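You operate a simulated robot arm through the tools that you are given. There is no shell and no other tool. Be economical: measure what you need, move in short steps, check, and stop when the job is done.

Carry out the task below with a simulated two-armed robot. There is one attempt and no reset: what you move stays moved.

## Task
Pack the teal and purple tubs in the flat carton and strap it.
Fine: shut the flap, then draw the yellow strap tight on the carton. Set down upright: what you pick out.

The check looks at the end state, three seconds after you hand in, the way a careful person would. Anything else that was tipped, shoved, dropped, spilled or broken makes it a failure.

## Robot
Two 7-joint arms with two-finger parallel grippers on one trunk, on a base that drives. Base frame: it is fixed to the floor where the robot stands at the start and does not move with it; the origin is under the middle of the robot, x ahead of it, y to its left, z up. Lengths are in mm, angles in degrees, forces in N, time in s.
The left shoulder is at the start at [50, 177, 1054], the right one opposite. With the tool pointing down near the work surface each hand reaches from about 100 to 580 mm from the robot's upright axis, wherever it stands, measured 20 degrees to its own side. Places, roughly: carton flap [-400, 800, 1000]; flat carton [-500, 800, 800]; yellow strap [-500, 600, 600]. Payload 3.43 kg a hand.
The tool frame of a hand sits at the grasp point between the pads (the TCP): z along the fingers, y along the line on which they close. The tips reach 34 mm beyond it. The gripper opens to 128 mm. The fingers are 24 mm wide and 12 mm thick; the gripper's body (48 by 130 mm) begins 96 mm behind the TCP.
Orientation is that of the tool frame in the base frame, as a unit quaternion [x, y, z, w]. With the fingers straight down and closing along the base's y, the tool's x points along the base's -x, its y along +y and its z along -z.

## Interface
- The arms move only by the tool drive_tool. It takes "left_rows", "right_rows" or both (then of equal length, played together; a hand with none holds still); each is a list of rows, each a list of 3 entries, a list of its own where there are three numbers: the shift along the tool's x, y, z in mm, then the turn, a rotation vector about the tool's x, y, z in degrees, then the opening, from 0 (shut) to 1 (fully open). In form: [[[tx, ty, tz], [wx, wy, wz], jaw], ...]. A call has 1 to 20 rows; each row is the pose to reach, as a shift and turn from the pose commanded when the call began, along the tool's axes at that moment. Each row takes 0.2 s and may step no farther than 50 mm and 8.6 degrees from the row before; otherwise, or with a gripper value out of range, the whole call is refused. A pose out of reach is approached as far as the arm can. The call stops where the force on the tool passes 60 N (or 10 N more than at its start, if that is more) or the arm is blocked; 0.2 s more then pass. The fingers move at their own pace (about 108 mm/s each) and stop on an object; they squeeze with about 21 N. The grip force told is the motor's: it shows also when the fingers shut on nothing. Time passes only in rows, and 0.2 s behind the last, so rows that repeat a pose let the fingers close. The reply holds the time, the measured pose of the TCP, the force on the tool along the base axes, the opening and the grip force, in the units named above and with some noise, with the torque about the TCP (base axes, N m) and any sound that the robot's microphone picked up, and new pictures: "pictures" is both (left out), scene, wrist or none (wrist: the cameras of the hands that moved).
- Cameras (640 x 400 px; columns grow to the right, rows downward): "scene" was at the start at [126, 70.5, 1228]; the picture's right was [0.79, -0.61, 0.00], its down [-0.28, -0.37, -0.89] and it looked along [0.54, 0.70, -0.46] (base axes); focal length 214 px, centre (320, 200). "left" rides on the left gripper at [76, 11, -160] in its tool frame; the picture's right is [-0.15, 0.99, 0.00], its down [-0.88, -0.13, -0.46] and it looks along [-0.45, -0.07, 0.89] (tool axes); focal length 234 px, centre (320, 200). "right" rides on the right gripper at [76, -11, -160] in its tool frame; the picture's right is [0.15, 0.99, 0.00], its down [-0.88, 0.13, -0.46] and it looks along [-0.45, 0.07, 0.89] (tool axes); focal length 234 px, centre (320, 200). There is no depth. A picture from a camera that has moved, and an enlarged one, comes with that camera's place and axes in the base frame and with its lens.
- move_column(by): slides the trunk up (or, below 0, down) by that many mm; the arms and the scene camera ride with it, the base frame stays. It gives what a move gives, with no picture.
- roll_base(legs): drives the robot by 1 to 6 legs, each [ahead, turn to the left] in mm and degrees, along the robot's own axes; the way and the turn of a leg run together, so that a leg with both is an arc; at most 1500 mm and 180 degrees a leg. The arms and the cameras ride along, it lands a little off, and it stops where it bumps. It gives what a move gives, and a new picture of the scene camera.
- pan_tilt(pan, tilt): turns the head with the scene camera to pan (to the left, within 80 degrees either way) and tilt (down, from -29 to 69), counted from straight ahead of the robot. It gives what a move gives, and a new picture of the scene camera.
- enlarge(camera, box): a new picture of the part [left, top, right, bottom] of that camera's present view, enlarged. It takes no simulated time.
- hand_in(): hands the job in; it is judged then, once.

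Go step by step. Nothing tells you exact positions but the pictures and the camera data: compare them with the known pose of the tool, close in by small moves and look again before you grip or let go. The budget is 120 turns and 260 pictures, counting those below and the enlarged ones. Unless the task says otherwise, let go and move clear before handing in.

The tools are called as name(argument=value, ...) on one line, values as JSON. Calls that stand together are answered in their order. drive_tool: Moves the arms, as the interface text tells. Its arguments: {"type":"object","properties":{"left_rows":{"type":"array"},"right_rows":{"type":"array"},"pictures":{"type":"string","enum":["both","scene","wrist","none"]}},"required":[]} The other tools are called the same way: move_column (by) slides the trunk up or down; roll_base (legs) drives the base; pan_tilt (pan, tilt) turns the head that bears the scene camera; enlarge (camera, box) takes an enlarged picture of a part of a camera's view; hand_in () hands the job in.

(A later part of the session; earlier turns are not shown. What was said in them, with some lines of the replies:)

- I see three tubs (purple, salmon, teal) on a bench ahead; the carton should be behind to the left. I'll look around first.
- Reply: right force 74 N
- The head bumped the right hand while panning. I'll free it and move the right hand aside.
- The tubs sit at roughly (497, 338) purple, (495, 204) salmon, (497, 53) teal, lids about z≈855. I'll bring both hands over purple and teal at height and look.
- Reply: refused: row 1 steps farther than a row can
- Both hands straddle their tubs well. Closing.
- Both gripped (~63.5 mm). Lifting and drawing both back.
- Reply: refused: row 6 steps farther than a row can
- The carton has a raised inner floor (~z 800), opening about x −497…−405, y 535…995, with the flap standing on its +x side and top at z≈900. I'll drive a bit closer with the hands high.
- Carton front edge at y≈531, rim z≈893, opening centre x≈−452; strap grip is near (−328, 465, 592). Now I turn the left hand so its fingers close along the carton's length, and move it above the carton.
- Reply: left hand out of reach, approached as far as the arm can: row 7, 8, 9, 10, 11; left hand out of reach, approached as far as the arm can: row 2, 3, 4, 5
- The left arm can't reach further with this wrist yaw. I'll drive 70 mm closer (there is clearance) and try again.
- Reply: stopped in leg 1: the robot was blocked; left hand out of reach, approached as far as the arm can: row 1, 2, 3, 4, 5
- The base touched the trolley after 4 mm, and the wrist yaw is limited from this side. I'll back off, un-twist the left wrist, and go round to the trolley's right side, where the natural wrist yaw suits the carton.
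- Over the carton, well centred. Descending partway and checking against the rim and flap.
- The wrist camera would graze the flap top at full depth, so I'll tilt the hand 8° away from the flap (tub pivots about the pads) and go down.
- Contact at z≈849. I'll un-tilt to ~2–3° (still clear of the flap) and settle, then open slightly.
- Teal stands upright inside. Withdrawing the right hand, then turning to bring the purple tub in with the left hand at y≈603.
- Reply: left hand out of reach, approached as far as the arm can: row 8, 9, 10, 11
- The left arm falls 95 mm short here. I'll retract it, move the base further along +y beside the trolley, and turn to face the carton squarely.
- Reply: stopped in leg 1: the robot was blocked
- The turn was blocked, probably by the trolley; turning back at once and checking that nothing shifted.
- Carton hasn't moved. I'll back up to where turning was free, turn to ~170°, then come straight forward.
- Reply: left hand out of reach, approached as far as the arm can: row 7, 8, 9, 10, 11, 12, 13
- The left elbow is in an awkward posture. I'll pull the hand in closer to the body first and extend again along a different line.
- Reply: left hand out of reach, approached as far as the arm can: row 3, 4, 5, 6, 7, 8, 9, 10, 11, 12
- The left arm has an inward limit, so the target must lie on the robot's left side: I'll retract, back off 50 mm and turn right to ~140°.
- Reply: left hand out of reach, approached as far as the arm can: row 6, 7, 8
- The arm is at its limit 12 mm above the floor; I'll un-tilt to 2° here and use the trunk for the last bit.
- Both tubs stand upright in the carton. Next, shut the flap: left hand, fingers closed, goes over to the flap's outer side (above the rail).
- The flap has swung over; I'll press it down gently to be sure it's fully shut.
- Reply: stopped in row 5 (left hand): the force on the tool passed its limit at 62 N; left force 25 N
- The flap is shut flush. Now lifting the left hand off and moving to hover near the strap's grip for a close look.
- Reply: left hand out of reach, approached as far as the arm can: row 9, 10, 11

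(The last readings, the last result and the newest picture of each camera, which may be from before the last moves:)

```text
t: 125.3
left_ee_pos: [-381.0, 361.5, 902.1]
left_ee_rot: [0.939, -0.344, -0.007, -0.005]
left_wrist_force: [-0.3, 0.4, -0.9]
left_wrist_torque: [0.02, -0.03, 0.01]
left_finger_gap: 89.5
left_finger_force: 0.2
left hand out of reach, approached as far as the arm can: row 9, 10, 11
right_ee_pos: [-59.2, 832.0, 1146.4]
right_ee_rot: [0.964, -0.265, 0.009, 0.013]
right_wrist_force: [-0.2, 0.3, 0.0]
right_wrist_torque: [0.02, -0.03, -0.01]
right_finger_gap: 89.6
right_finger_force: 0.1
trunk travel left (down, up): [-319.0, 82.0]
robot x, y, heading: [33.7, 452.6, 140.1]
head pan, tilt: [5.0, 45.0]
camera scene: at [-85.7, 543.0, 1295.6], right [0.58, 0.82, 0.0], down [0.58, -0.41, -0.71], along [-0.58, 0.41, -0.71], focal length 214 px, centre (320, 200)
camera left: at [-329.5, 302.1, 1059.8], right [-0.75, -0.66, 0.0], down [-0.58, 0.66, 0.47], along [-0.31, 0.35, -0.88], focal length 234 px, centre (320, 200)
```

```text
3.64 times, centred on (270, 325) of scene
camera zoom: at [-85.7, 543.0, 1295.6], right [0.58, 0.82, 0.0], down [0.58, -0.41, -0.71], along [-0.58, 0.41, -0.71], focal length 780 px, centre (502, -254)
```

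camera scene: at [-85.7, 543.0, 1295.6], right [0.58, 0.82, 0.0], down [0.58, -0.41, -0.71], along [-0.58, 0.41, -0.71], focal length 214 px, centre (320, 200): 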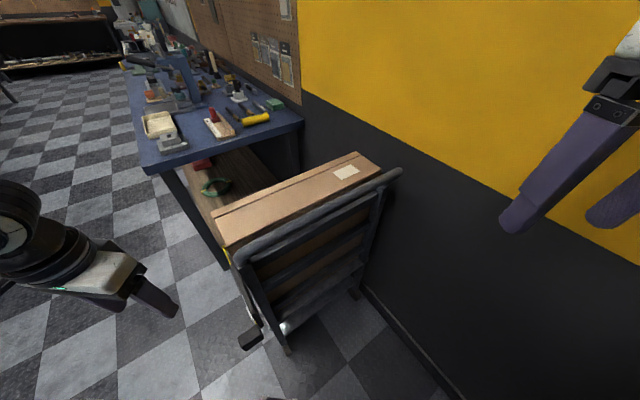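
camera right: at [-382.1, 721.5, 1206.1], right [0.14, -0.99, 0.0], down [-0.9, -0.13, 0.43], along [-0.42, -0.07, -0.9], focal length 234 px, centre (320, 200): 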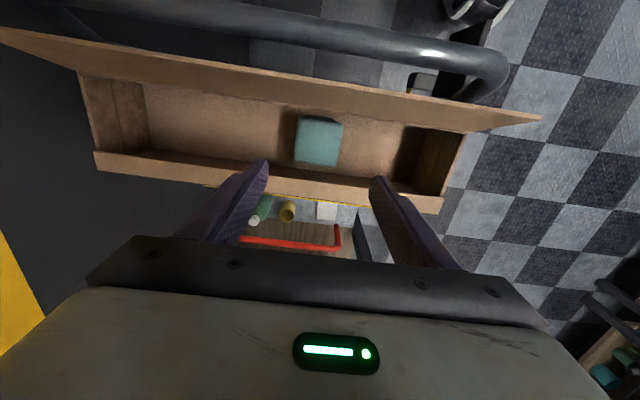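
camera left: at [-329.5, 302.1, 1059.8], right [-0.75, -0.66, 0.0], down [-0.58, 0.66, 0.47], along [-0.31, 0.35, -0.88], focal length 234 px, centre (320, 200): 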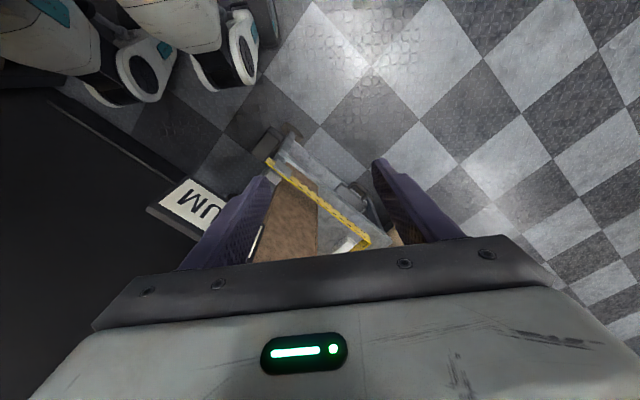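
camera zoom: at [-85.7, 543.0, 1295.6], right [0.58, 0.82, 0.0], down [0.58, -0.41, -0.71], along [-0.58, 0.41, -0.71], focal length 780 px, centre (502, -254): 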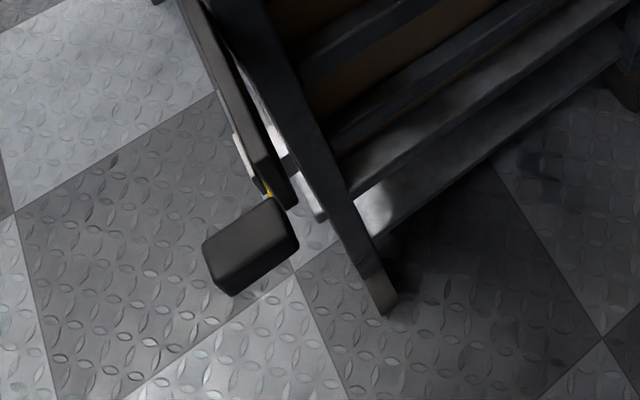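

Strap grip block is at about (−329, 468, 590), 62 mm along y × 33 mm along x; it must be drawn to +x. Best done by the right arm from in front of the trolley, so I'll raise the left hand and drive round.

drive_tool(left_rows=[[[0, 0, -45], [0, 0, 0], 0.5], [[0, 0, -90], [0, 0, 0], 0.5], [[0, 0, -135], [0, 0, 0], 0.5], [[0, 0, -180], [0, 0, 0], 0.5], [[0, 0, -225], [0, 0, 0], 0.5], [[0, 0, -250], [0, 0, 0], 0.5]], pictures="none")

roll_base(legs=[[0, -49], [-400, 0], [0, 89]])

```text
t: 126.7
left_ee_pos: [-379.9, 359.9, 1151.8]
left_ee_rot: [0.939, -0.342, -0.007, -0.005]
left_wrist_force: [-0.4, 0.1, 0.1]
left_wrist_torque: [0.01, 0.0, -0.02]
left_finger_gap: 63.8
left_finger_force: 0.0
right_ee_pos: [-58.0, 832.9, 1147.4]
right_ee_rot: [0.964, -0.265, 0.008, 0.012]
right_wrist_force: [-0.1, -0.1, 0.5]
right_wrist_torque: [-0.01, 0.02, 0.01]
right_finger_gap: 89.7
right_finger_force: 0.1
trunk travel left (down, up): [-319.0, 82.0]
robot x, y, heading: [36.1, 451.5, 139.7]
head pan, tilt: [5.0, 45.0]
```

```text
t: 135.3
left_ee_pos: [-199.6, -289.2, 1151.3]
left_ee_rot: [1.0, 0.027, -0.008, 0.0]
left_wrist_force: [0.5, 0.1, -0.4]
left_wrist_torque: [0.01, -0.01, 0.01]
left_finger_gap: 64.4
left_finger_force: 0.1
right_ee_pos: [-286.4, 273.8, 1146.7]
right_ee_rot: [0.994, 0.107, 0.011, 0.009]
right_wrist_force: [-0.3, -0.7, -0.4]
right_wrist_torque: [0.0, 0.0, 0.0]
right_finger_gap: 89.6
right_finger_force: 0.1
trunk travel left (down, up): [-319.0, 82.0]
robot x, y, heading: [40.7, 62.9, -176.9]
head pan, tilt: [5.0, 45.0]
camera scene: at [-109.4, 45.1, 1295.7], right [-0.14, 0.99, 0.0], down [0.7, 0.1, -0.71], along [-0.7, -0.1, -0.71], focal length 214 px, centre (320, 200)
```

scene: 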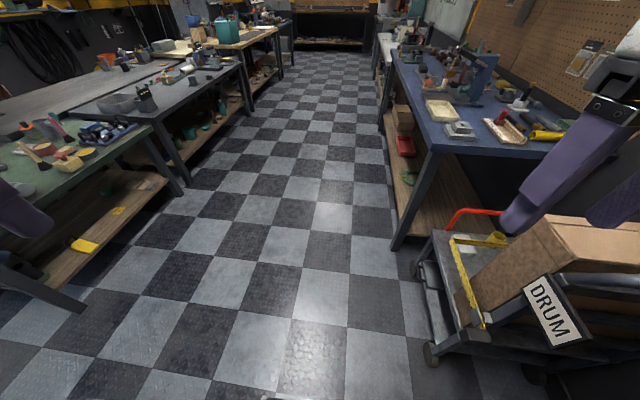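

roll_base(legs=[[340, 0], [0, -93]])

move_column(by=-120)

pan_tilt(pan=0, tilt=50)

```text
t: 141.4
left_ee_pos: [-642.5, 298.7, 1151.2]
left_ee_rot: [0.71, -0.704, -0.005, -0.005]
left_wrist_force: [0.3, 0.2, -0.2]
left_wrist_torque: [-0.01, -0.01, 0.01]
left_finger_gap: 64.1
left_finger_force: 0.2
right_ee_pos: [-74.7, 360.4, 1146.0]
right_ee_rot: [0.764, -0.645, 0.001, 0.014]
right_wrist_force: [0.5, 0.8, -0.4]
right_wrist_torque: [0.02, 0.01, 0.01]
right_finger_gap: 89.7
right_finger_force: 0.1
trunk travel left (down, up): [-319.0, 82.0]
robot x, y, heading: [-302.7, 46.2, 90.2]
head pan, tilt: [5.0, 45.0]
camera scene: at [-309.3, 191.4, 1295.7], right [1.0, 0.09, 0.0], down [0.07, -0.7, -0.71], along [-0.07, 0.7, -0.71], focal length 214 px, centre (320, 200)
```

scene: 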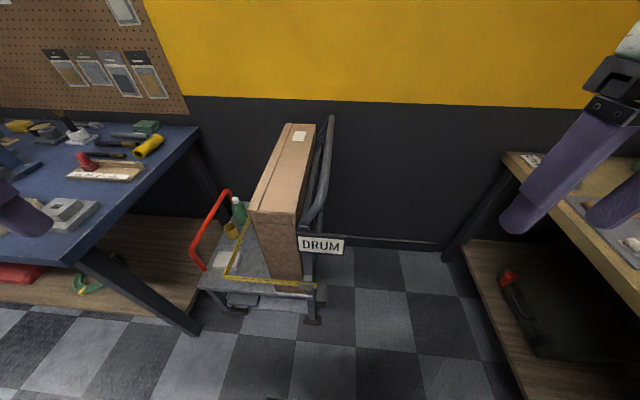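

```text
t: 142.9
left_ee_pos: [-641.9, 298.6, 1030.9]
left_ee_rot: [0.709, -0.705, -0.005, -0.006]
left_wrist_force: [-0.1, -0.5, -0.1]
left_wrist_torque: [-0.03, 0.01, 0.0]
left_finger_gap: 64.0
left_finger_force: 0.1
right_ee_pos: [-74.5, 359.7, 1027.0]
right_ee_rot: [0.764, -0.645, 0.002, 0.014]
right_wrist_force: [-0.2, -0.2, 0.8]
right_wrist_torque: [-0.02, 0.01, -0.02]
right_finger_gap: 89.5
right_finger_force: 0.0
trunk travel left (down, up): [-199.0, 202.0]
robot x, y, heading: [-303.4, 40.3, 90.2]
head pan, tilt: [5.0, 45.0]
```

```text
t: 143.6
left_ee_pos: [-642.3, 298.4, 1029.6]
left_ee_rot: [0.71, -0.704, -0.005, -0.007]
left_wrist_force: [1.1, 0.0, -0.7]
left_wrist_torque: [0.02, 0.04, 0.0]
left_finger_gap: 64.0
left_finger_force: 0.1
right_ee_pos: [-75.0, 360.5, 1026.1]
right_ee_rot: [0.764, -0.644, 0.002, 0.015]
right_wrist_force: [0.0, -0.8, 0.9]
right_wrist_torque: [0.01, -0.02, 0.0]
right_finger_gap: 89.8
right_finger_force: 0.1
trunk travel left (down, up): [-199.0, 202.0]
robot x, y, heading: [-302.6, 42.7, 90.7]
head pan, tilt: [0.0, 50.0]
camera scene: at [-302.3, 187.4, 1168.8], right [1.0, 0.01, 0.0], down [0.0, -0.77, -0.64], along [0.0, 0.64, -0.77], focal length 214 px, centre (320, 200)
```

scene: 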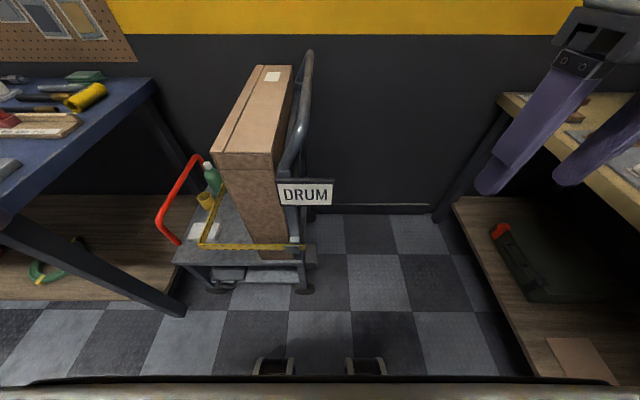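

enlarge(camera="scene", box=[170, 180, 350, 300])

enlarge(camera="scene", box=[270, 220, 340, 290])

```text
3.33 times, centred on (260, 240) of scene
camera zoom: at [-302.3, 187.4, 1168.8], right [1.0, 0.01, 0.0], down [0.0, -0.77, -0.64], along [0.0, 0.64, -0.77], focal length 715 px, centre (520, 67)
```

zoom: 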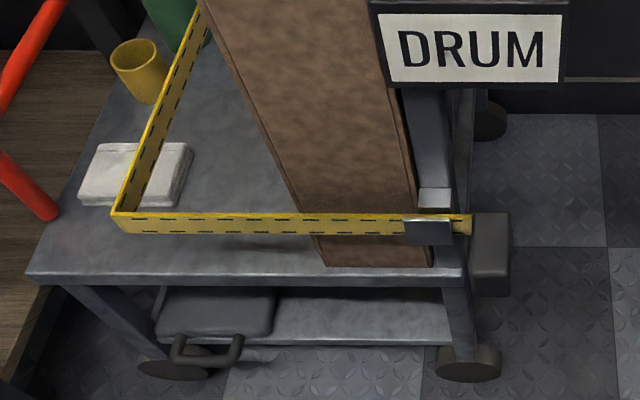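

```text
5.71 times, centred on (305, 255) of scene
camera zoom: at [-302.3, 187.4, 1168.8], right [1.0, 0.01, 0.0], down [0.0, -0.77, -0.64], along [0.0, 0.64, -0.77], focal length 1226 px, centre (406, -114)
```

zoom: 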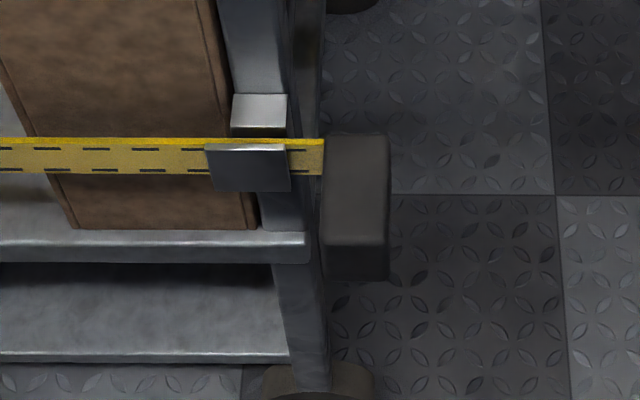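

move_column(by=-190)

drive_tool(right_rows=[[[-15, 40, 0], [0, 0, 1.4], 0.7], [[-30, 80, 0], [0, 0, 2.8], 0.7], [[-45, 120, 5], [0, 0, 4.2], 0.7], [[-55, 160, 20], [0, 0, 5.6], 0.7], [[-62, 200, 40], [0, 0, 7], 0.7], [[-60, 235, 65], [0, 0, 8.4], 0.7], [[-58, 262, 95], [0, 0, 9.7], 0.7], [[-58, 262, 130], [0, 0, 9.7], 0.7]], pictures="both")

```text
t: 145.7
left_ee_pos: [-640.8, 298.2, 841.1]
left_ee_rot: [0.71, -0.705, -0.004, -0.006]
left_wrist_force: [0.1, -0.5, -0.6]
left_wrist_torque: [-0.01, 0.01, 0.01]
left_finger_gap: 64.2
left_finger_force: 0.1
right_ee_pos: [-73.5, 359.8, 837.0]
right_ee_rot: [0.764, -0.645, 0.002, 0.014]
right_wrist_force: [0.3, -0.8, -1.2]
right_wrist_torque: [-0.01, 0.03, 0.01]
right_finger_gap: 89.5
right_finger_force: 0.1
trunk travel left (down, up): [-9.0, 392.0]
robot x, y, heading: [-301.8, 44.3, 90.4]
head pan, tilt: [0.0, 50.0]
```

```text
t: 147.5
left_ee_pos: [-642.6, 298.5, 841.0]
left_ee_rot: [0.709, -0.705, -0.005, -0.007]
left_wrist_force: [0.9, 0.0, -0.6]
left_wrist_torque: [0.04, 0.02, -0.01]
left_finger_gap: 63.9
left_finger_force: 0.0
right_ee_pos: [-343.5, 370.7, 710.9]
right_ee_rot: [-0.707, 0.707, -0.003, -0.015]
right_wrist_force: [0.5, 0.6, 0.0]
right_wrist_torque: [-0.01, -0.01, 0.0]
right_finger_gap: 89.6
right_finger_force: 0.0
trunk travel left (down, up): [-9.0, 392.0]
robot x, y, heading: [-304.5, 41.0, 90.3]
head pan, tilt: [0.0, 50.0]
camera scene: at [-302.3, 187.4, 978.8], right [1.0, 0.01, 0.0], down [0.0, -0.77, -0.64], along [0.0, 0.64, -0.77], focal length 214 px, centre (320, 200)
camera right: at [-329.5, 299.7, 872.1], right [-0.99, -0.14, 0.02], down [-0.12, 0.89, 0.44], along [-0.08, 0.43, -0.9], focal length 234 px, centre (320, 200)
```

scene: 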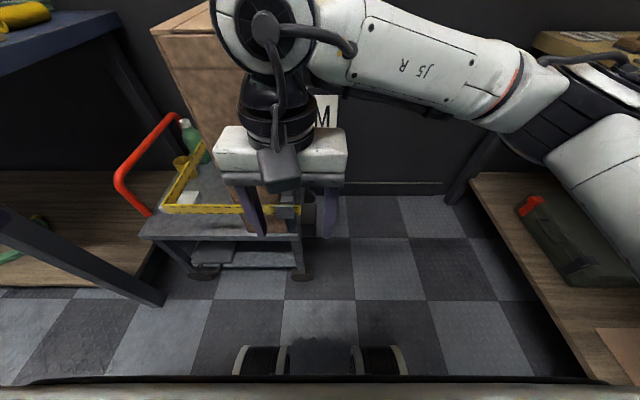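
right: 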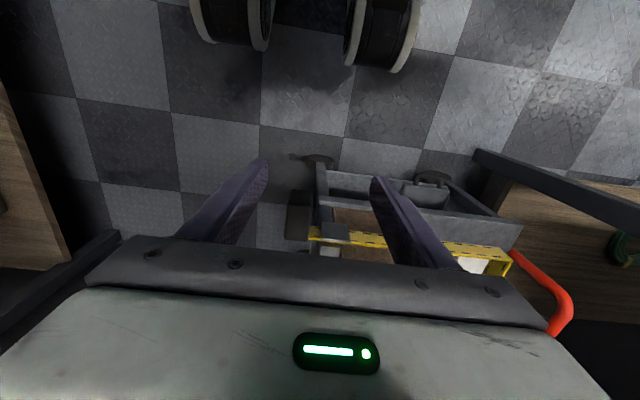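

drive_tool(right_rows=[[[-25, -5, 0], [0, 0, 0], 0.65], [[-50, -10, 10], [0, 0, 0], 0.6], [[-75, -15, 25], [0, 0, 0], 0.6], [[-92, -16.5, 50], [0, 0, 0], 0.6], [[-92, -16.5, 70], [0, 0, 0], 0.6]], pictures="both")

enlarge(camera="right", box=[220, 120, 420, 245])

```text
t: 148.7
left_ee_pos: [-642.5, 298.0, 841.2]
left_ee_rot: [0.709, -0.705, -0.004, -0.007]
left_wrist_force: [0.0, 0.1, 0.6]
left_wrist_torque: [0.02, -0.02, -0.02]
left_finger_gap: 64.1
left_finger_force: 0.1
right_ee_pos: [-328.2, 458.7, 639.3]
right_ee_rot: [-0.706, 0.708, -0.003, -0.014]
right_wrist_force: [0.4, 0.4, 0.1]
right_wrist_torque: [0.01, 0.0, 0.03]
right_finger_gap: 76.9
right_finger_force: 0.1
trunk travel left (down, up): [-9.0, 392.0]
robot x, y, heading: [-300.6, 43.4, 90.2]
head pan, tilt: [0.0, 50.0]
camera scene: at [-302.3, 187.4, 978.8], right [1.0, 0.01, 0.0], down [0.0, -0.77, -0.64], along [0.0, 0.64, -0.77], focal length 214 px, centre (320, 200)
camera right: at [-315.4, 387.5, 799.7], right [-0.99, -0.15, 0.02], down [-0.12, 0.89, 0.44], along [-0.08, 0.43, -0.9], focal length 234 px, centre (320, 200)
```

scene: 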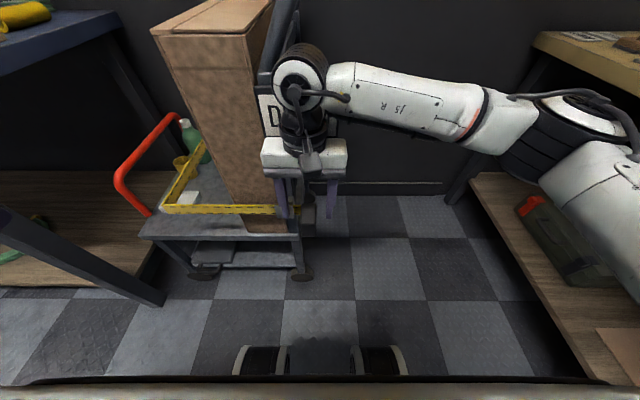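
right: 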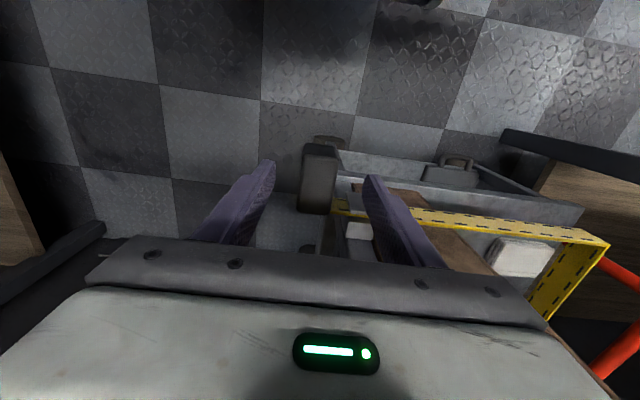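

```text
3.20 times, centred on (320, 182) of right
camera zoom: at [-315.4, 387.5, 799.7], right [-0.99, -0.15, 0.02], down [-0.12, 0.89, 0.44], along [-0.08, 0.43, -0.9], focal length 749 px, centre (320, 256)
```

zoom: 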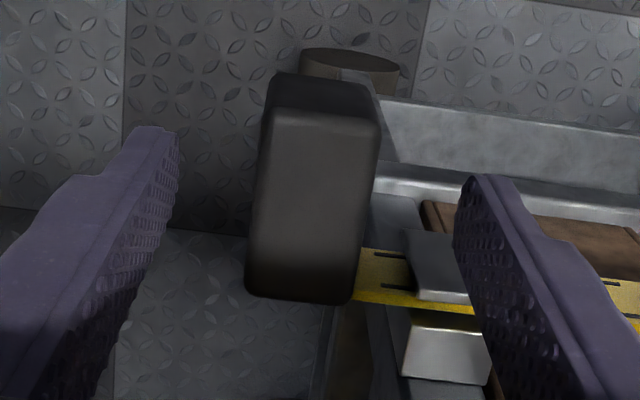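

drive_tool(right_rows=[[[-4, 0, 0], [0, 0, 0], 0.42], [[-4, 0, 15], [0, 0, 0], 0.42], [[-4, 0, 35], [0, 0, 0], 0.42], [[-4, 0, 52], [0, 0, 0], 0.42], [[-4, 0, 64], [0, 0, 0], 0.42]], pictures="wrist")

```text
t: 149.9
left_ee_pos: [-642.9, 298.1, 840.7]
left_ee_rot: [0.709, -0.705, -0.004, -0.007]
left_wrist_force: [-0.5, -0.6, 0.0]
left_wrist_torque: [0.0, -0.04, 0.0]
left_finger_gap: 64.2
left_finger_force: 0.0
right_ee_pos: [-330.2, 462.8, 574.0]
right_ee_rot: [0.707, -0.707, 0.004, 0.015]
right_wrist_force: [-0.4, 0.6, -0.2]
right_wrist_torque: [-0.05, 0.03, 0.03]
right_finger_gap: 53.7
right_finger_force: 0.0
trunk travel left (down, up): [-9.0, 392.0]
robot x, y, heading: [-300.7, 41.9, 90.3]
head pan, tilt: [0.0, 50.0]
camera right: at [-315.8, 390.2, 734.2], right [-0.99, -0.15, 0.02], down [-0.12, 0.89, 0.44], along [-0.08, 0.43, -0.9], focal length 234 px, centre (320, 200)
```

right: 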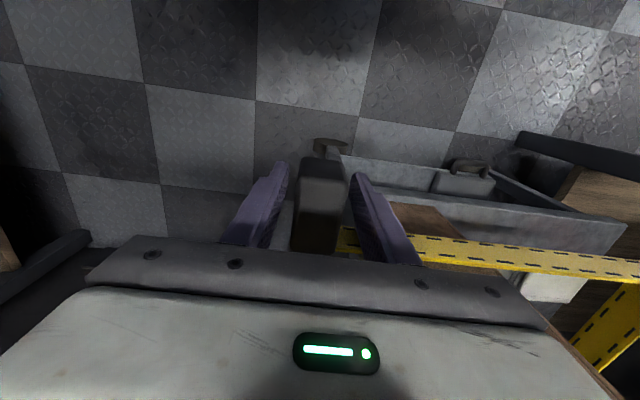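

Fingers straddle the block well. Closing on it.

drive_tool(right_rows=[[[0, 0, 0], [0, 0, 0], 0.25], [[0, 0, 0], [0, 0, 0], 0.1], [[0, 0, 0], [0, 0, 0], 0.1]], pictures="wrist")

```text
t: 150.7
left_ee_pos: [-642.7, 297.7, 840.8]
left_ee_rot: [0.71, -0.705, -0.004, -0.007]
left_wrist_force: [-0.9, 0.5, 1.1]
left_wrist_torque: [-0.01, -0.02, 0.04]
left_finger_gap: 63.8
left_finger_force: 0.1
right_ee_pos: [-329.9, 461.3, 573.4]
right_ee_rot: [-0.707, 0.707, -0.005, -0.014]
right_wrist_force: [-0.2, 0.5, 0.5]
right_wrist_torque: [0.19, -2.23, 0.11]
right_finger_gap: 35.3
right_finger_force: 45.6
trunk travel left (down, up): [-9.0, 392.0]
robot x, y, heading: [-303.4, 44.4, 90.2]
head pan, tilt: [0.0, 50.0]
camera right: at [-315.7, 390.3, 734.2], right [-0.99, -0.15, 0.02], down [-0.12, 0.89, 0.44], along [-0.08, 0.43, -0.9], focal length 234 px, centre (320, 200)
```

right: 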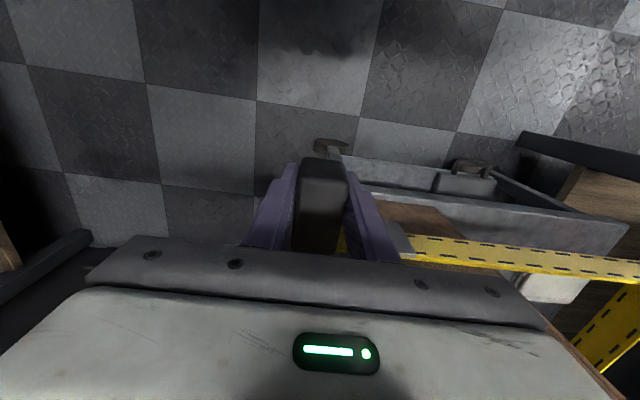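

drive_tool(right_rows=[[[0, -8, 0], [0, 0, 0], 0.1], [[0, -16, 0], [0, 0, 0], 0.1], [[0, -24, 0], [0, 0, 0], 0.1], [[0, -32, 0], [0, 0, 0], 0.1], [[0, -40, 0], [0, 0, 0], 0.1]], pictures="both")

```text
t: 151.9
left_ee_pos: [-642.4, 297.7, 840.6]
left_ee_rot: [0.709, -0.705, -0.006, -0.007]
left_wrist_force: [-0.6, 0.2, 0.0]
left_wrist_torque: [0.02, 0.06, 0.01]
left_finger_gap: 64.1
left_finger_force: 0.1
right_ee_pos: [-291.6, 461.9, 572.9]
right_ee_rot: [0.707, -0.707, 0.003, 0.014]
right_wrist_force: [-2.3, -6.5, 6.1]
right_wrist_torque: [0.75, -1.83, -0.27]
right_finger_gap: 35.1
right_finger_force: 44.8
trunk travel left (down, up): [-9.0, 392.0]
robot x, y, heading: [-301.3, 44.4, 90.3]
head pan, tilt: [0.0, 50.0]
camera scene: at [-302.6, 186.6, 978.9], right [1.0, 0.01, 0.0], down [0.0, -0.77, -0.64], along [0.0, 0.64, -0.77], focal length 214 px, centre (320, 200)
camera right: at [-276.4, 390.4, 734.2], right [-0.99, -0.15, 0.02], down [-0.12, 0.89, 0.44], along [-0.08, 0.43, -0.9], focal length 234 px, centre (320, 200)
```

scene: 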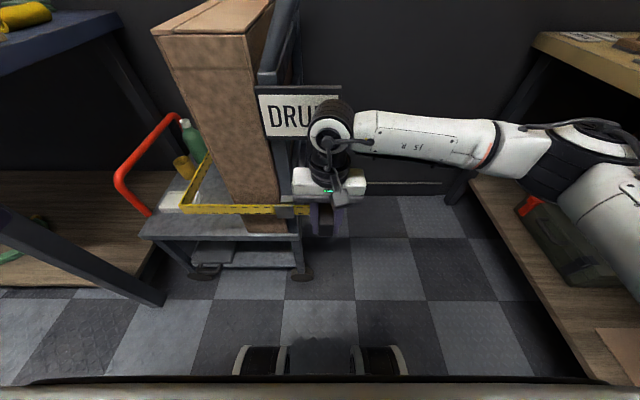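
right: 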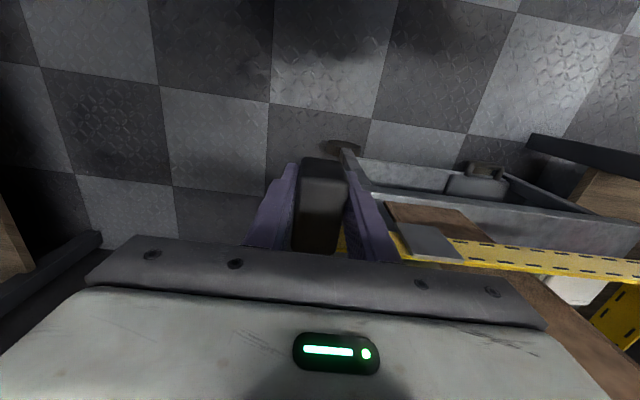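

The strap draws smoothly. Continuing in small steps.

drive_tool(right_rows=[[[0, -8, 0], [0, 0, 0], 0.1], [[0, -16, 0], [0, 0, 0], 0.1], [[0, -24, 0], [0, 0, 0], 0.1], [[0, -32, 0], [0, 0, 0], 0.1], [[0, -40, 0], [0, 0, 0], 0.1], [[0, -48, 0], [0, 0, 0], 0.1], [[0, -56, 0], [0, 0, 0], 0.1]], pictures="scene")

```text
t: 153.5
left_ee_pos: [-641.4, 297.5, 841.9]
left_ee_rot: [0.71, -0.704, -0.006, -0.008]
left_wrist_force: [-0.5, 0.3, 0.4]
left_wrist_torque: [0.02, -0.01, -0.03]
left_finger_gap: 63.7
left_finger_force: 0.1
right_ee_pos: [-234.1, 461.4, 574.0]
right_ee_rot: [0.707, -0.707, 0.002, 0.014]
right_wrist_force: [-1.8, -3.1, 13.6]
right_wrist_torque: [-0.99, -2.07, -0.27]
right_finger_gap: 35.1
right_finger_force: 45.1
trunk travel left (down, up): [-9.0, 392.0]
robot x, y, heading: [-301.3, 43.5, 90.5]
head pan, tilt: [0.0, 50.0]
camera scene: at [-302.7, 186.7, 979.0], right [1.0, 0.01, 0.0], down [0.0, -0.77, -0.64], along [0.0, 0.64, -0.77], focal length 214 px, centre (320, 200)
```

scene: 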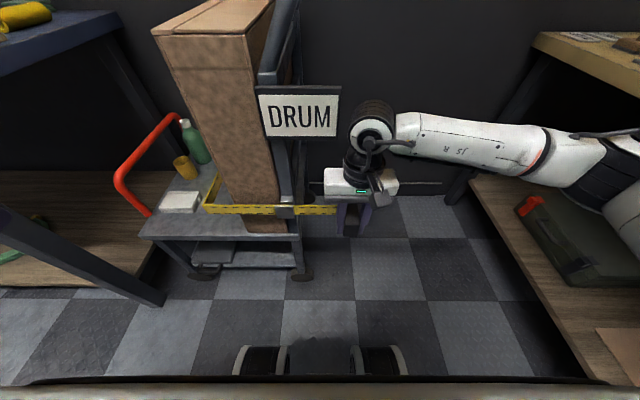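

drive_tool(right_rows=[[[0, -8, 0], [0, 0, 0], 0.1], [[0, -16, 0], [0, 0, 0], 0.1], [[0, -24, 0], [0, 0, 0], 0.1], [[0, -32, 0], [0, 0, 0], 0.1], [[0, -40, 0], [0, 0, 0], 0.1], [[0, -47, 0], [0, 0, 0], 0.1], [[0, -54, 0], [0, 0, 0], 0.1]], pictures="scene")

enlarge(camera="scene", box=[160, 120, 360, 260])

```text
t: 155.1
left_ee_pos: [-643.2, 296.3, 842.3]
left_ee_rot: [0.71, -0.704, -0.006, -0.009]
left_wrist_force: [0.0, -0.3, -0.3]
left_wrist_torque: [0.0, 0.03, 0.0]
left_finger_gap: 64.1
left_finger_force: 0.0
right_ee_pos: [-179.9, 462.1, 573.4]
right_ee_rot: [0.708, -0.706, 0.002, 0.013]
right_wrist_force: [-2.4, -7.3, 32.5]
right_wrist_torque: [0.63, -1.81, -0.42]
right_finger_gap: 35.3
right_finger_force: 45.1
trunk travel left (down, up): [-9.0, 392.0]
robot x, y, heading: [-299.2, 42.9, 90.3]
head pan, tilt: [0.0, 50.0]
camera scene: at [-303.0, 185.5, 979.3], right [1.0, 0.01, 0.0], down [0.0, -0.76, -0.64], along [0.0, 0.64, -0.76], focal length 214 px, centre (320, 200)
```

scene: 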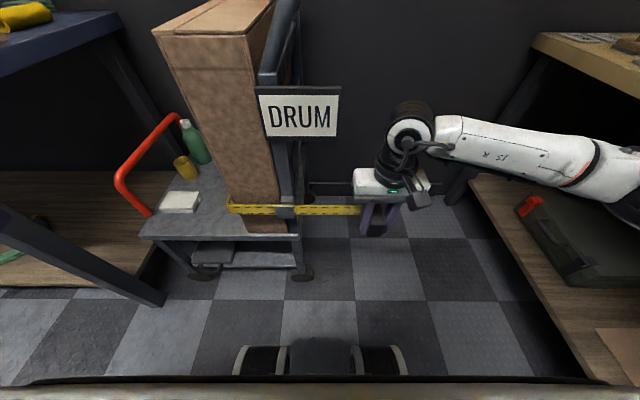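

```text
2.86 times, centred on (260, 190) of scene
camera zoom: at [-303.0, 185.5, 979.3], right [1.0, 0.01, 0.0], down [0.0, -0.76, -0.64], along [0.0, 0.64, -0.76], focal length 613 px, centre (491, 229)
```

zoom: 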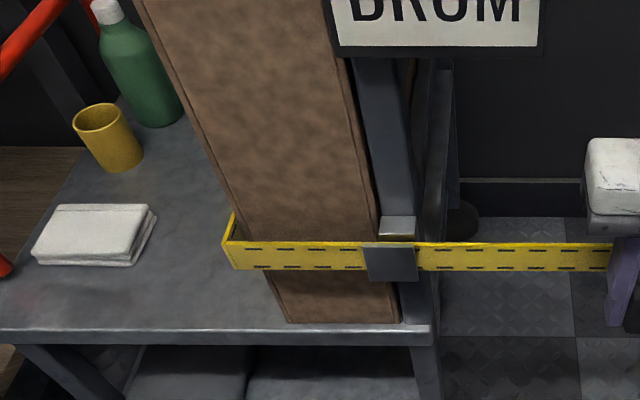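

Nearly snug. I'll relieve the small vertical load and keep drawing until it comes tight.

drive_tool(right_rows=[[[0, 0, -3], [0, 0, 0], 0.1], [[0, -6, -4.5], [0, 0, 0], 0.1], [[0, -12, -4.7], [0, 0, 0], 0.1], [[0, -18, -4.9], [0, 0, 0], 0.1], [[0, -18, -4.9], [0, 0, 0], 0.1]], pictures="scene")

enlarge(camera="scene", box=[160, 120, 360, 260])

```text
t: 156.1
left_ee_pos: [-643.5, 298.5, 839.8]
left_ee_rot: [0.71, -0.704, -0.005, -0.006]
left_wrist_force: [0.4, 0.8, -0.5]
left_wrist_torque: [0.02, -0.03, 0.0]
left_finger_gap: 64.0
left_finger_force: 0.1
right_ee_pos: [-175.0, 462.5, 572.7]
right_ee_rot: [0.708, -0.705, -0.004, 0.023]
right_wrist_force: [-11.1, 3.0, -8.1]
right_wrist_torque: [0.34, -1.85, -1.22]
right_finger_gap: 36.1
right_finger_force: 44.9
trunk travel left (down, up): [-9.0, 392.0]
robot x, y, heading: [-303.5, 41.5, 90.6]
head pan, tilt: [0.0, 50.0]
stopped in row 4 (right hand): the force on the tool passed its limit at 65 N (the readings are from after the stop); the commanded pose is now the measured one
camera scene: at [-304.2, 188.1, 978.5], right [1.0, 0.01, 0.0], down [0.01, -0.77, -0.64], along [0.0, 0.64, -0.77], focal length 214 px, centre (320, 200)
```

scene: 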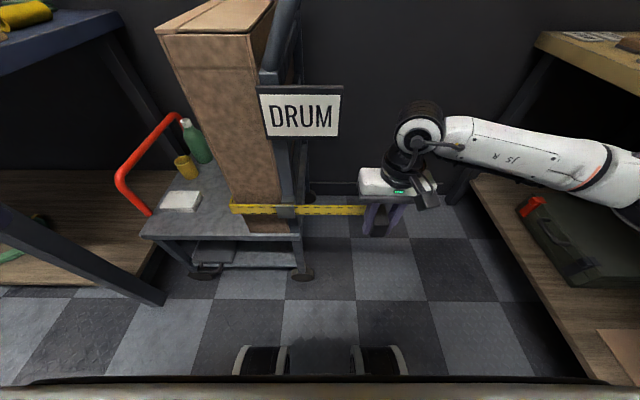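

```text
2.86 times, centred on (260, 190) of scene
camera zoom: at [-304.2, 188.1, 978.5], right [1.0, 0.01, 0.0], down [0.01, -0.77, -0.64], along [0.0, 0.64, -0.77], focal length 613 px, centre (491, 229)
```

zoom: 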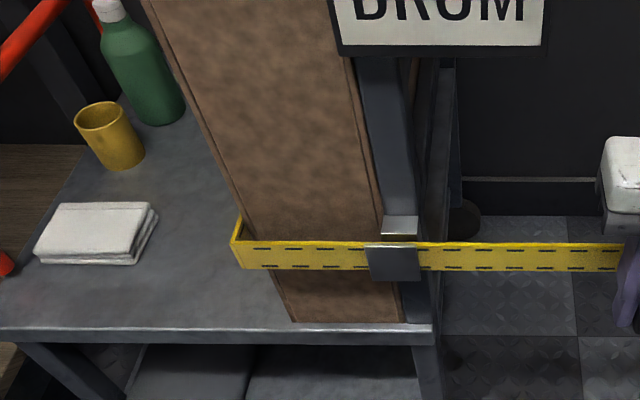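

drive_tool(right_rows=[[[0, -2, 0], [0, 0, 0], 0.1], [[0, -4, 0], [0, 0, 0], 0.1], [[0, -6, 0], [0, 0, 0], 0.1], [[0, -8, 0], [0, 0, 0], 0.1], [[0, -10, 0], [0, 0, 0], 0.1], [[0, -12, 0], [0, 0, 0], 0.1]], pictures="scene")

enlarge(camera="scene", box=[210, 170, 310, 240])

```text
t: 157.0
left_ee_pos: [-643.8, 298.4, 840.9]
left_ee_rot: [0.71, -0.704, -0.004, -0.007]
left_wrist_force: [-0.3, -0.4, -0.3]
left_wrist_torque: [0.0, -0.01, 0.0]
left_finger_gap: 63.8
left_finger_force: 0.0
right_ee_pos: [-174.5, 462.3, 572.2]
right_ee_rot: [0.71, -0.703, -0.012, 0.028]
right_wrist_force: [-9.8, 4.7, -11.6]
right_wrist_torque: [0.1, -1.75, -1.26]
right_finger_gap: 37.1
right_finger_force: 45.0
trunk travel left (down, up): [-9.0, 392.0]
robot x, y, heading: [-302.5, 43.4, 90.5]
head pan, tilt: [0.0, 50.0]
stopped in row 4 (right hand): the force on the tool passed its limit at 62 N (the readings are from after the stop); the commanded pose is now the measured one
camera scene: at [-304.9, 188.5, 978.9], right [1.0, 0.01, 0.0], down [0.01, -0.77, -0.64], along [-0.01, 0.64, -0.77], focal length 214 px, centre (320, 200)
```

scene: 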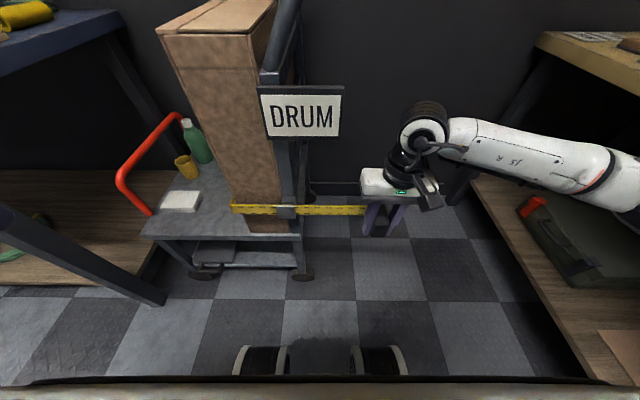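

```text
5.71 times, centred on (260, 205) of scene
camera zoom: at [-304.9, 188.5, 978.9], right [1.0, 0.01, 0.0], down [0.01, -0.77, -0.64], along [-0.01, 0.64, -0.77], focal length 1226 px, centre (663, 171)
```

zoom: 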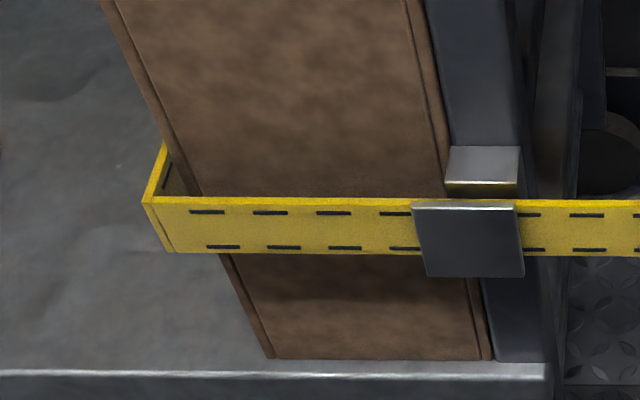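

enlarge(camera="left", box=[0, 0, 640, 400])

enlarge(camera="right", box=[0, 0, 640, 400])

```text
1.00 times, centred on (320, 200) of left (not enlarged: the box is as wide or as high as the picture)
camera zoom: at [-654.9, 219.6, 998.4], right [-0.99, 0.14, 0.0], down [0.12, 0.87, 0.47], along [0.07, 0.46, -0.88], focal length 234 px, centre (320, 200)
```

zoom: 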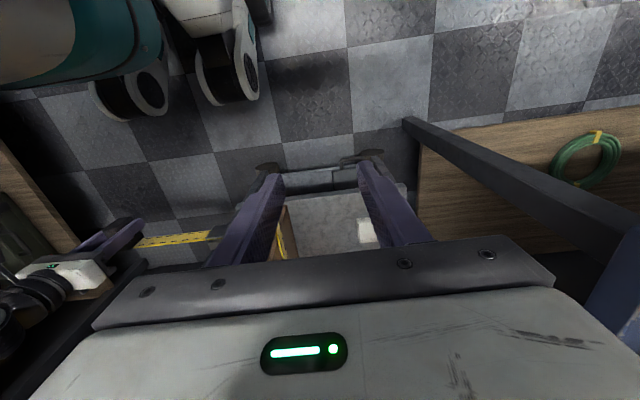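

```text
1.00 times, centred on (320, 200) of right (not enlarged: the box is as wide or as high as the picture)
camera zoom: at [-152.9, 390.3, 732.8], right [-0.99, -0.16, 0.06], down [-0.11, 0.89, 0.44], along [-0.12, 0.43, -0.9], focal length 234 px, centre (320, 200)
```

zoom: 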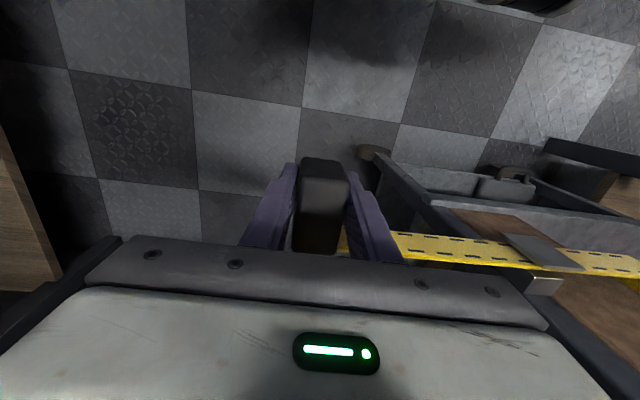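

drive_tool(right_rows=[[[0, -2, 0], [0, 0, 0], 0.1], [[0, -4, 0], [0, 0, 0], 0.1]], pictures="none")

```text
t: 157.6
left_ee_pos: [-644.8, 298.6, 839.3]
left_ee_rot: [0.71, -0.704, -0.003, -0.007]
left_wrist_force: [0.3, 0.6, 0.8]
left_wrist_torque: [-0.03, 0.0, -0.03]
left_finger_gap: 64.0
left_finger_force: 0.0
right_ee_pos: [-175.2, 461.5, 573.5]
right_ee_rot: [0.713, -0.7, -0.013, 0.031]
right_wrist_force: [-35.0, 8.7, -23.4]
right_wrist_torque: [0.23, -2.9, -1.36]
right_finger_gap: 38.0
right_finger_force: 45.6
trunk travel left (down, up): [-9.0, 392.0]
robot x, y, heading: [-302.7, 42.7, 90.6]
head pan, tilt: [0.0, 50.0]
```

The strap is taut (−35 N in x with no further travel). Releasing the block and lifting away.

drive_tool(right_rows=[[[0, 2, 0], [0, 0, 0], 0.1], [[0, 2, 0], [0, 0, 0], 0.35], [[0, 2, 0], [0, 0, 0], 0.5], [[0, 2, 0], [0, 0, 0], 0.55]], pictures="both")

```text
t: 158.6
left_ee_pos: [-643.7, 297.7, 840.8]
left_ee_rot: [0.71, -0.704, -0.005, -0.007]
left_wrist_force: [0.2, -0.3, 1.0]
left_wrist_torque: [-0.01, 0.01, -0.01]
left_finger_gap: 64.0
left_finger_force: 0.1
right_ee_pos: [-171.9, 462.2, 575.1]
right_ee_rot: [0.711, -0.703, -0.012, 0.029]
right_wrist_force: [0.0, 0.0, -0.9]
right_wrist_torque: [-0.01, 0.04, -0.01]
right_finger_gap: 70.6
right_finger_force: 0.0
trunk travel left (down, up): [-9.0, 392.0]
robot x, y, heading: [-300.3, 40.7, 90.7]
head pan, tilt: [0.0, 50.0]
camera scene: at [-304.2, 187.7, 978.8], right [1.0, 0.01, 0.0], down [0.01, -0.77, -0.64], along [-0.01, 0.64, -0.77], focal length 214 px, centre (320, 200)
camera right: at [-149.9, 390.6, 734.7], right [-0.99, -0.16, 0.06], down [-0.12, 0.89, 0.44], along [-0.12, 0.43, -0.89], focal length 234 px, centre (320, 200)
```

scene: 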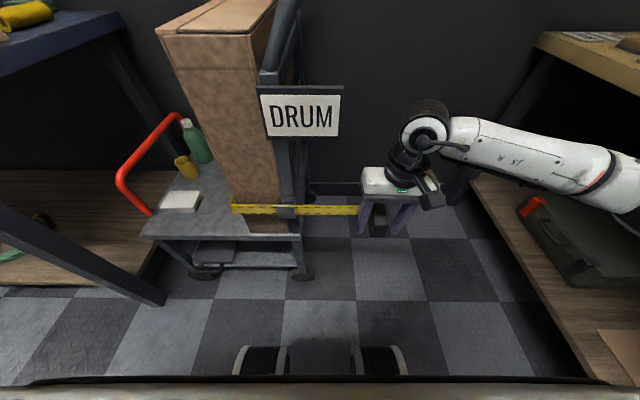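
right: 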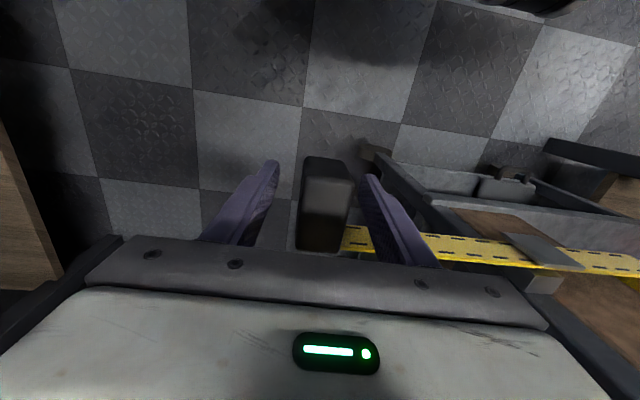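

drive_tool(right_rows=[[[0, 0, -20], [0, 0, 0], 0.6], [[0, 0, -45], [0, 0, 0], 0.6], [[0, 0, -75], [0, 0, 0], 0.6], [[0, 0, -110], [0, 0, 0], 0.6], [[25, 0, -145], [0, 0, 0], 0.6], [[60, 0, -170], [0, 0, 0], 0.6], [[100, 0, -180], [0, 0, 0], 0.6]], pictures="scene")

enlarge(camera="scene", box=[210, 150, 410, 270])

```text
t: 160.2
left_ee_pos: [-643.8, 298.3, 841.4]
left_ee_rot: [0.71, -0.705, -0.004, -0.007]
left_wrist_force: [-0.5, 0.1, -0.5]
left_wrist_torque: [0.0, -0.01, -0.05]
left_finger_gap: 64.0
left_finger_force: 0.1
right_ee_pos: [-159.0, 364.3, 757.6]
right_ee_rot: [0.711, -0.702, -0.013, 0.028]
right_wrist_force: [-0.1, -0.2, 0.1]
right_wrist_torque: [0.02, 0.01, -0.01]
right_finger_gap: 76.7
right_finger_force: 0.0
trunk travel left (down, up): [-9.0, 392.0]
robot x, y, heading: [-304.5, 44.4, 90.7]
head pan, tilt: [0.0, 50.0]
camera scene: at [-304.2, 187.8, 978.8], right [1.0, 0.01, 0.0], down [0.01, -0.77, -0.64], along [-0.01, 0.64, -0.77], focal length 214 px, centre (320, 200)
```

scene: 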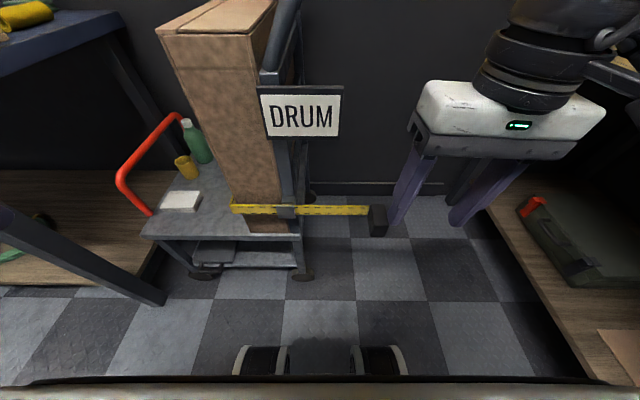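

```text
3.20 times, centred on (310, 210) of scene
camera zoom: at [-304.2, 187.8, 978.8], right [1.0, 0.01, 0.0], down [0.01, -0.77, -0.64], along [-0.01, 0.64, -0.77], focal length 686 px, centre (352, 168)
```

zoom: 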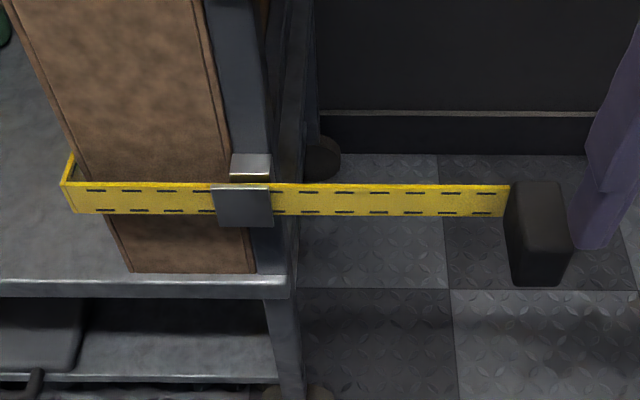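

The strap stays tight. A last look from above at the flap and the whole carton.

move_column(by=330)

pan_tilt(pan=12, tilt=45)

enlarge(camera="scene", box=[220, 100, 420, 320])

```text
t: 163.4
left_ee_pos: [-641.8, 298.6, 1170.8]
left_ee_rot: [0.71, -0.704, -0.004, -0.007]
left_wrist_force: [0.3, -0.9, 0.3]
left_wrist_torque: [0.04, 0.02, 0.02]
left_finger_gap: 64.0
left_finger_force: 0.1
right_ee_pos: [-158.5, 363.7, 1086.8]
right_ee_rot: [0.712, -0.702, -0.012, 0.028]
right_wrist_force: [0.3, -0.3, -0.2]
right_wrist_torque: [0.0, 0.03, -0.01]
right_finger_gap: 76.8
right_finger_force: 0.0
trunk travel left (down, up): [-339.0, 62.0]
robot x, y, heading: [-302.3, 43.1, 90.7]
head pan, tilt: [0.0, 50.0]
```

```text
t: 164.2
left_ee_pos: [-643.0, 297.8, 1170.9]
left_ee_rot: [0.71, -0.704, -0.005, -0.006]
left_wrist_force: [-0.5, 1.5, 0.2]
left_wrist_torque: [0.0, 0.03, 0.01]
left_finger_gap: 64.0
left_finger_force: 0.1
right_ee_pos: [-159.4, 366.3, 1087.1]
right_ee_rot: [0.712, -0.702, -0.012, 0.028]
right_wrist_force: [0.8, 0.2, 0.1]
right_wrist_torque: [0.0, 0.01, 0.03]
right_finger_gap: 76.9
right_finger_force: 0.1
trunk travel left (down, up): [-339.0, 62.0]
robot x, y, heading: [-301.3, 43.4, 90.3]
head pan, tilt: [12.0, 45.0]
camera scene: at [-321.1, 190.1, 1315.7], right [0.98, 0.22, 0.0], down [0.15, -0.69, -0.71], along [-0.15, 0.69, -0.71], focal length 214 px, centre (320, 200)
```

scene: 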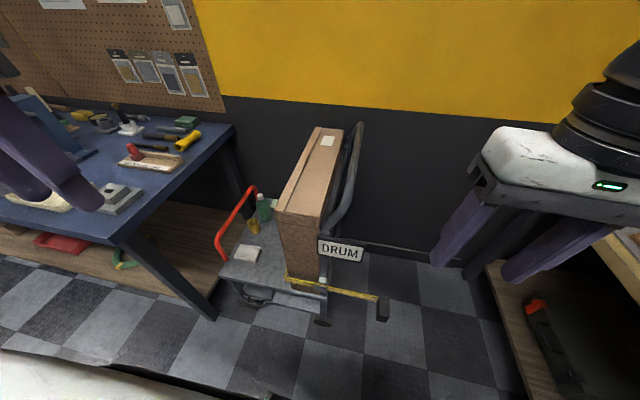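

```text
1.82 times, centred on (320, 210) of scene
camera zoom: at [-321.1, 190.1, 1315.7], right [0.98, 0.22, 0.0], down [0.15, -0.69, -0.71], along [-0.15, 0.69, -0.71], focal length 390 px, centre (320, 182)
```

zoom: 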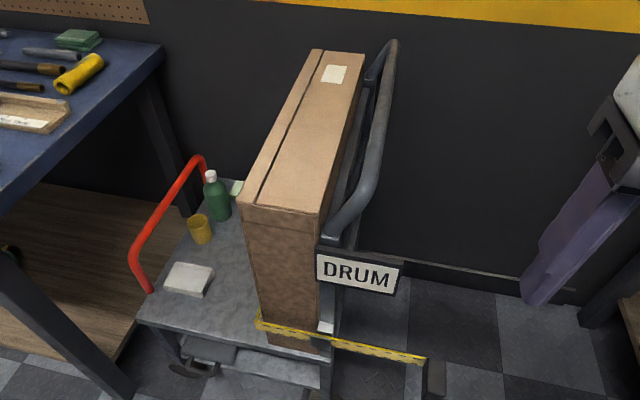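

Flap shut, strap tight, both hands clear, and the deck items (bottle, cup, pads) stand undisturbed.

hand_in()

```text
The job is handed in.
```

The teal and purple tubs stand upright in the flat carton, the flap is shut, the yellow strap is drawn tight, and I've handed the job in.

The robot base touched something twice while I was getting into position. Once was the front of the trolley; the second, a turn beside it, was probably the trolley too. After the second touch I checked the carton's position and it had not shifted, and nothing else looked disturbed in the final picture.
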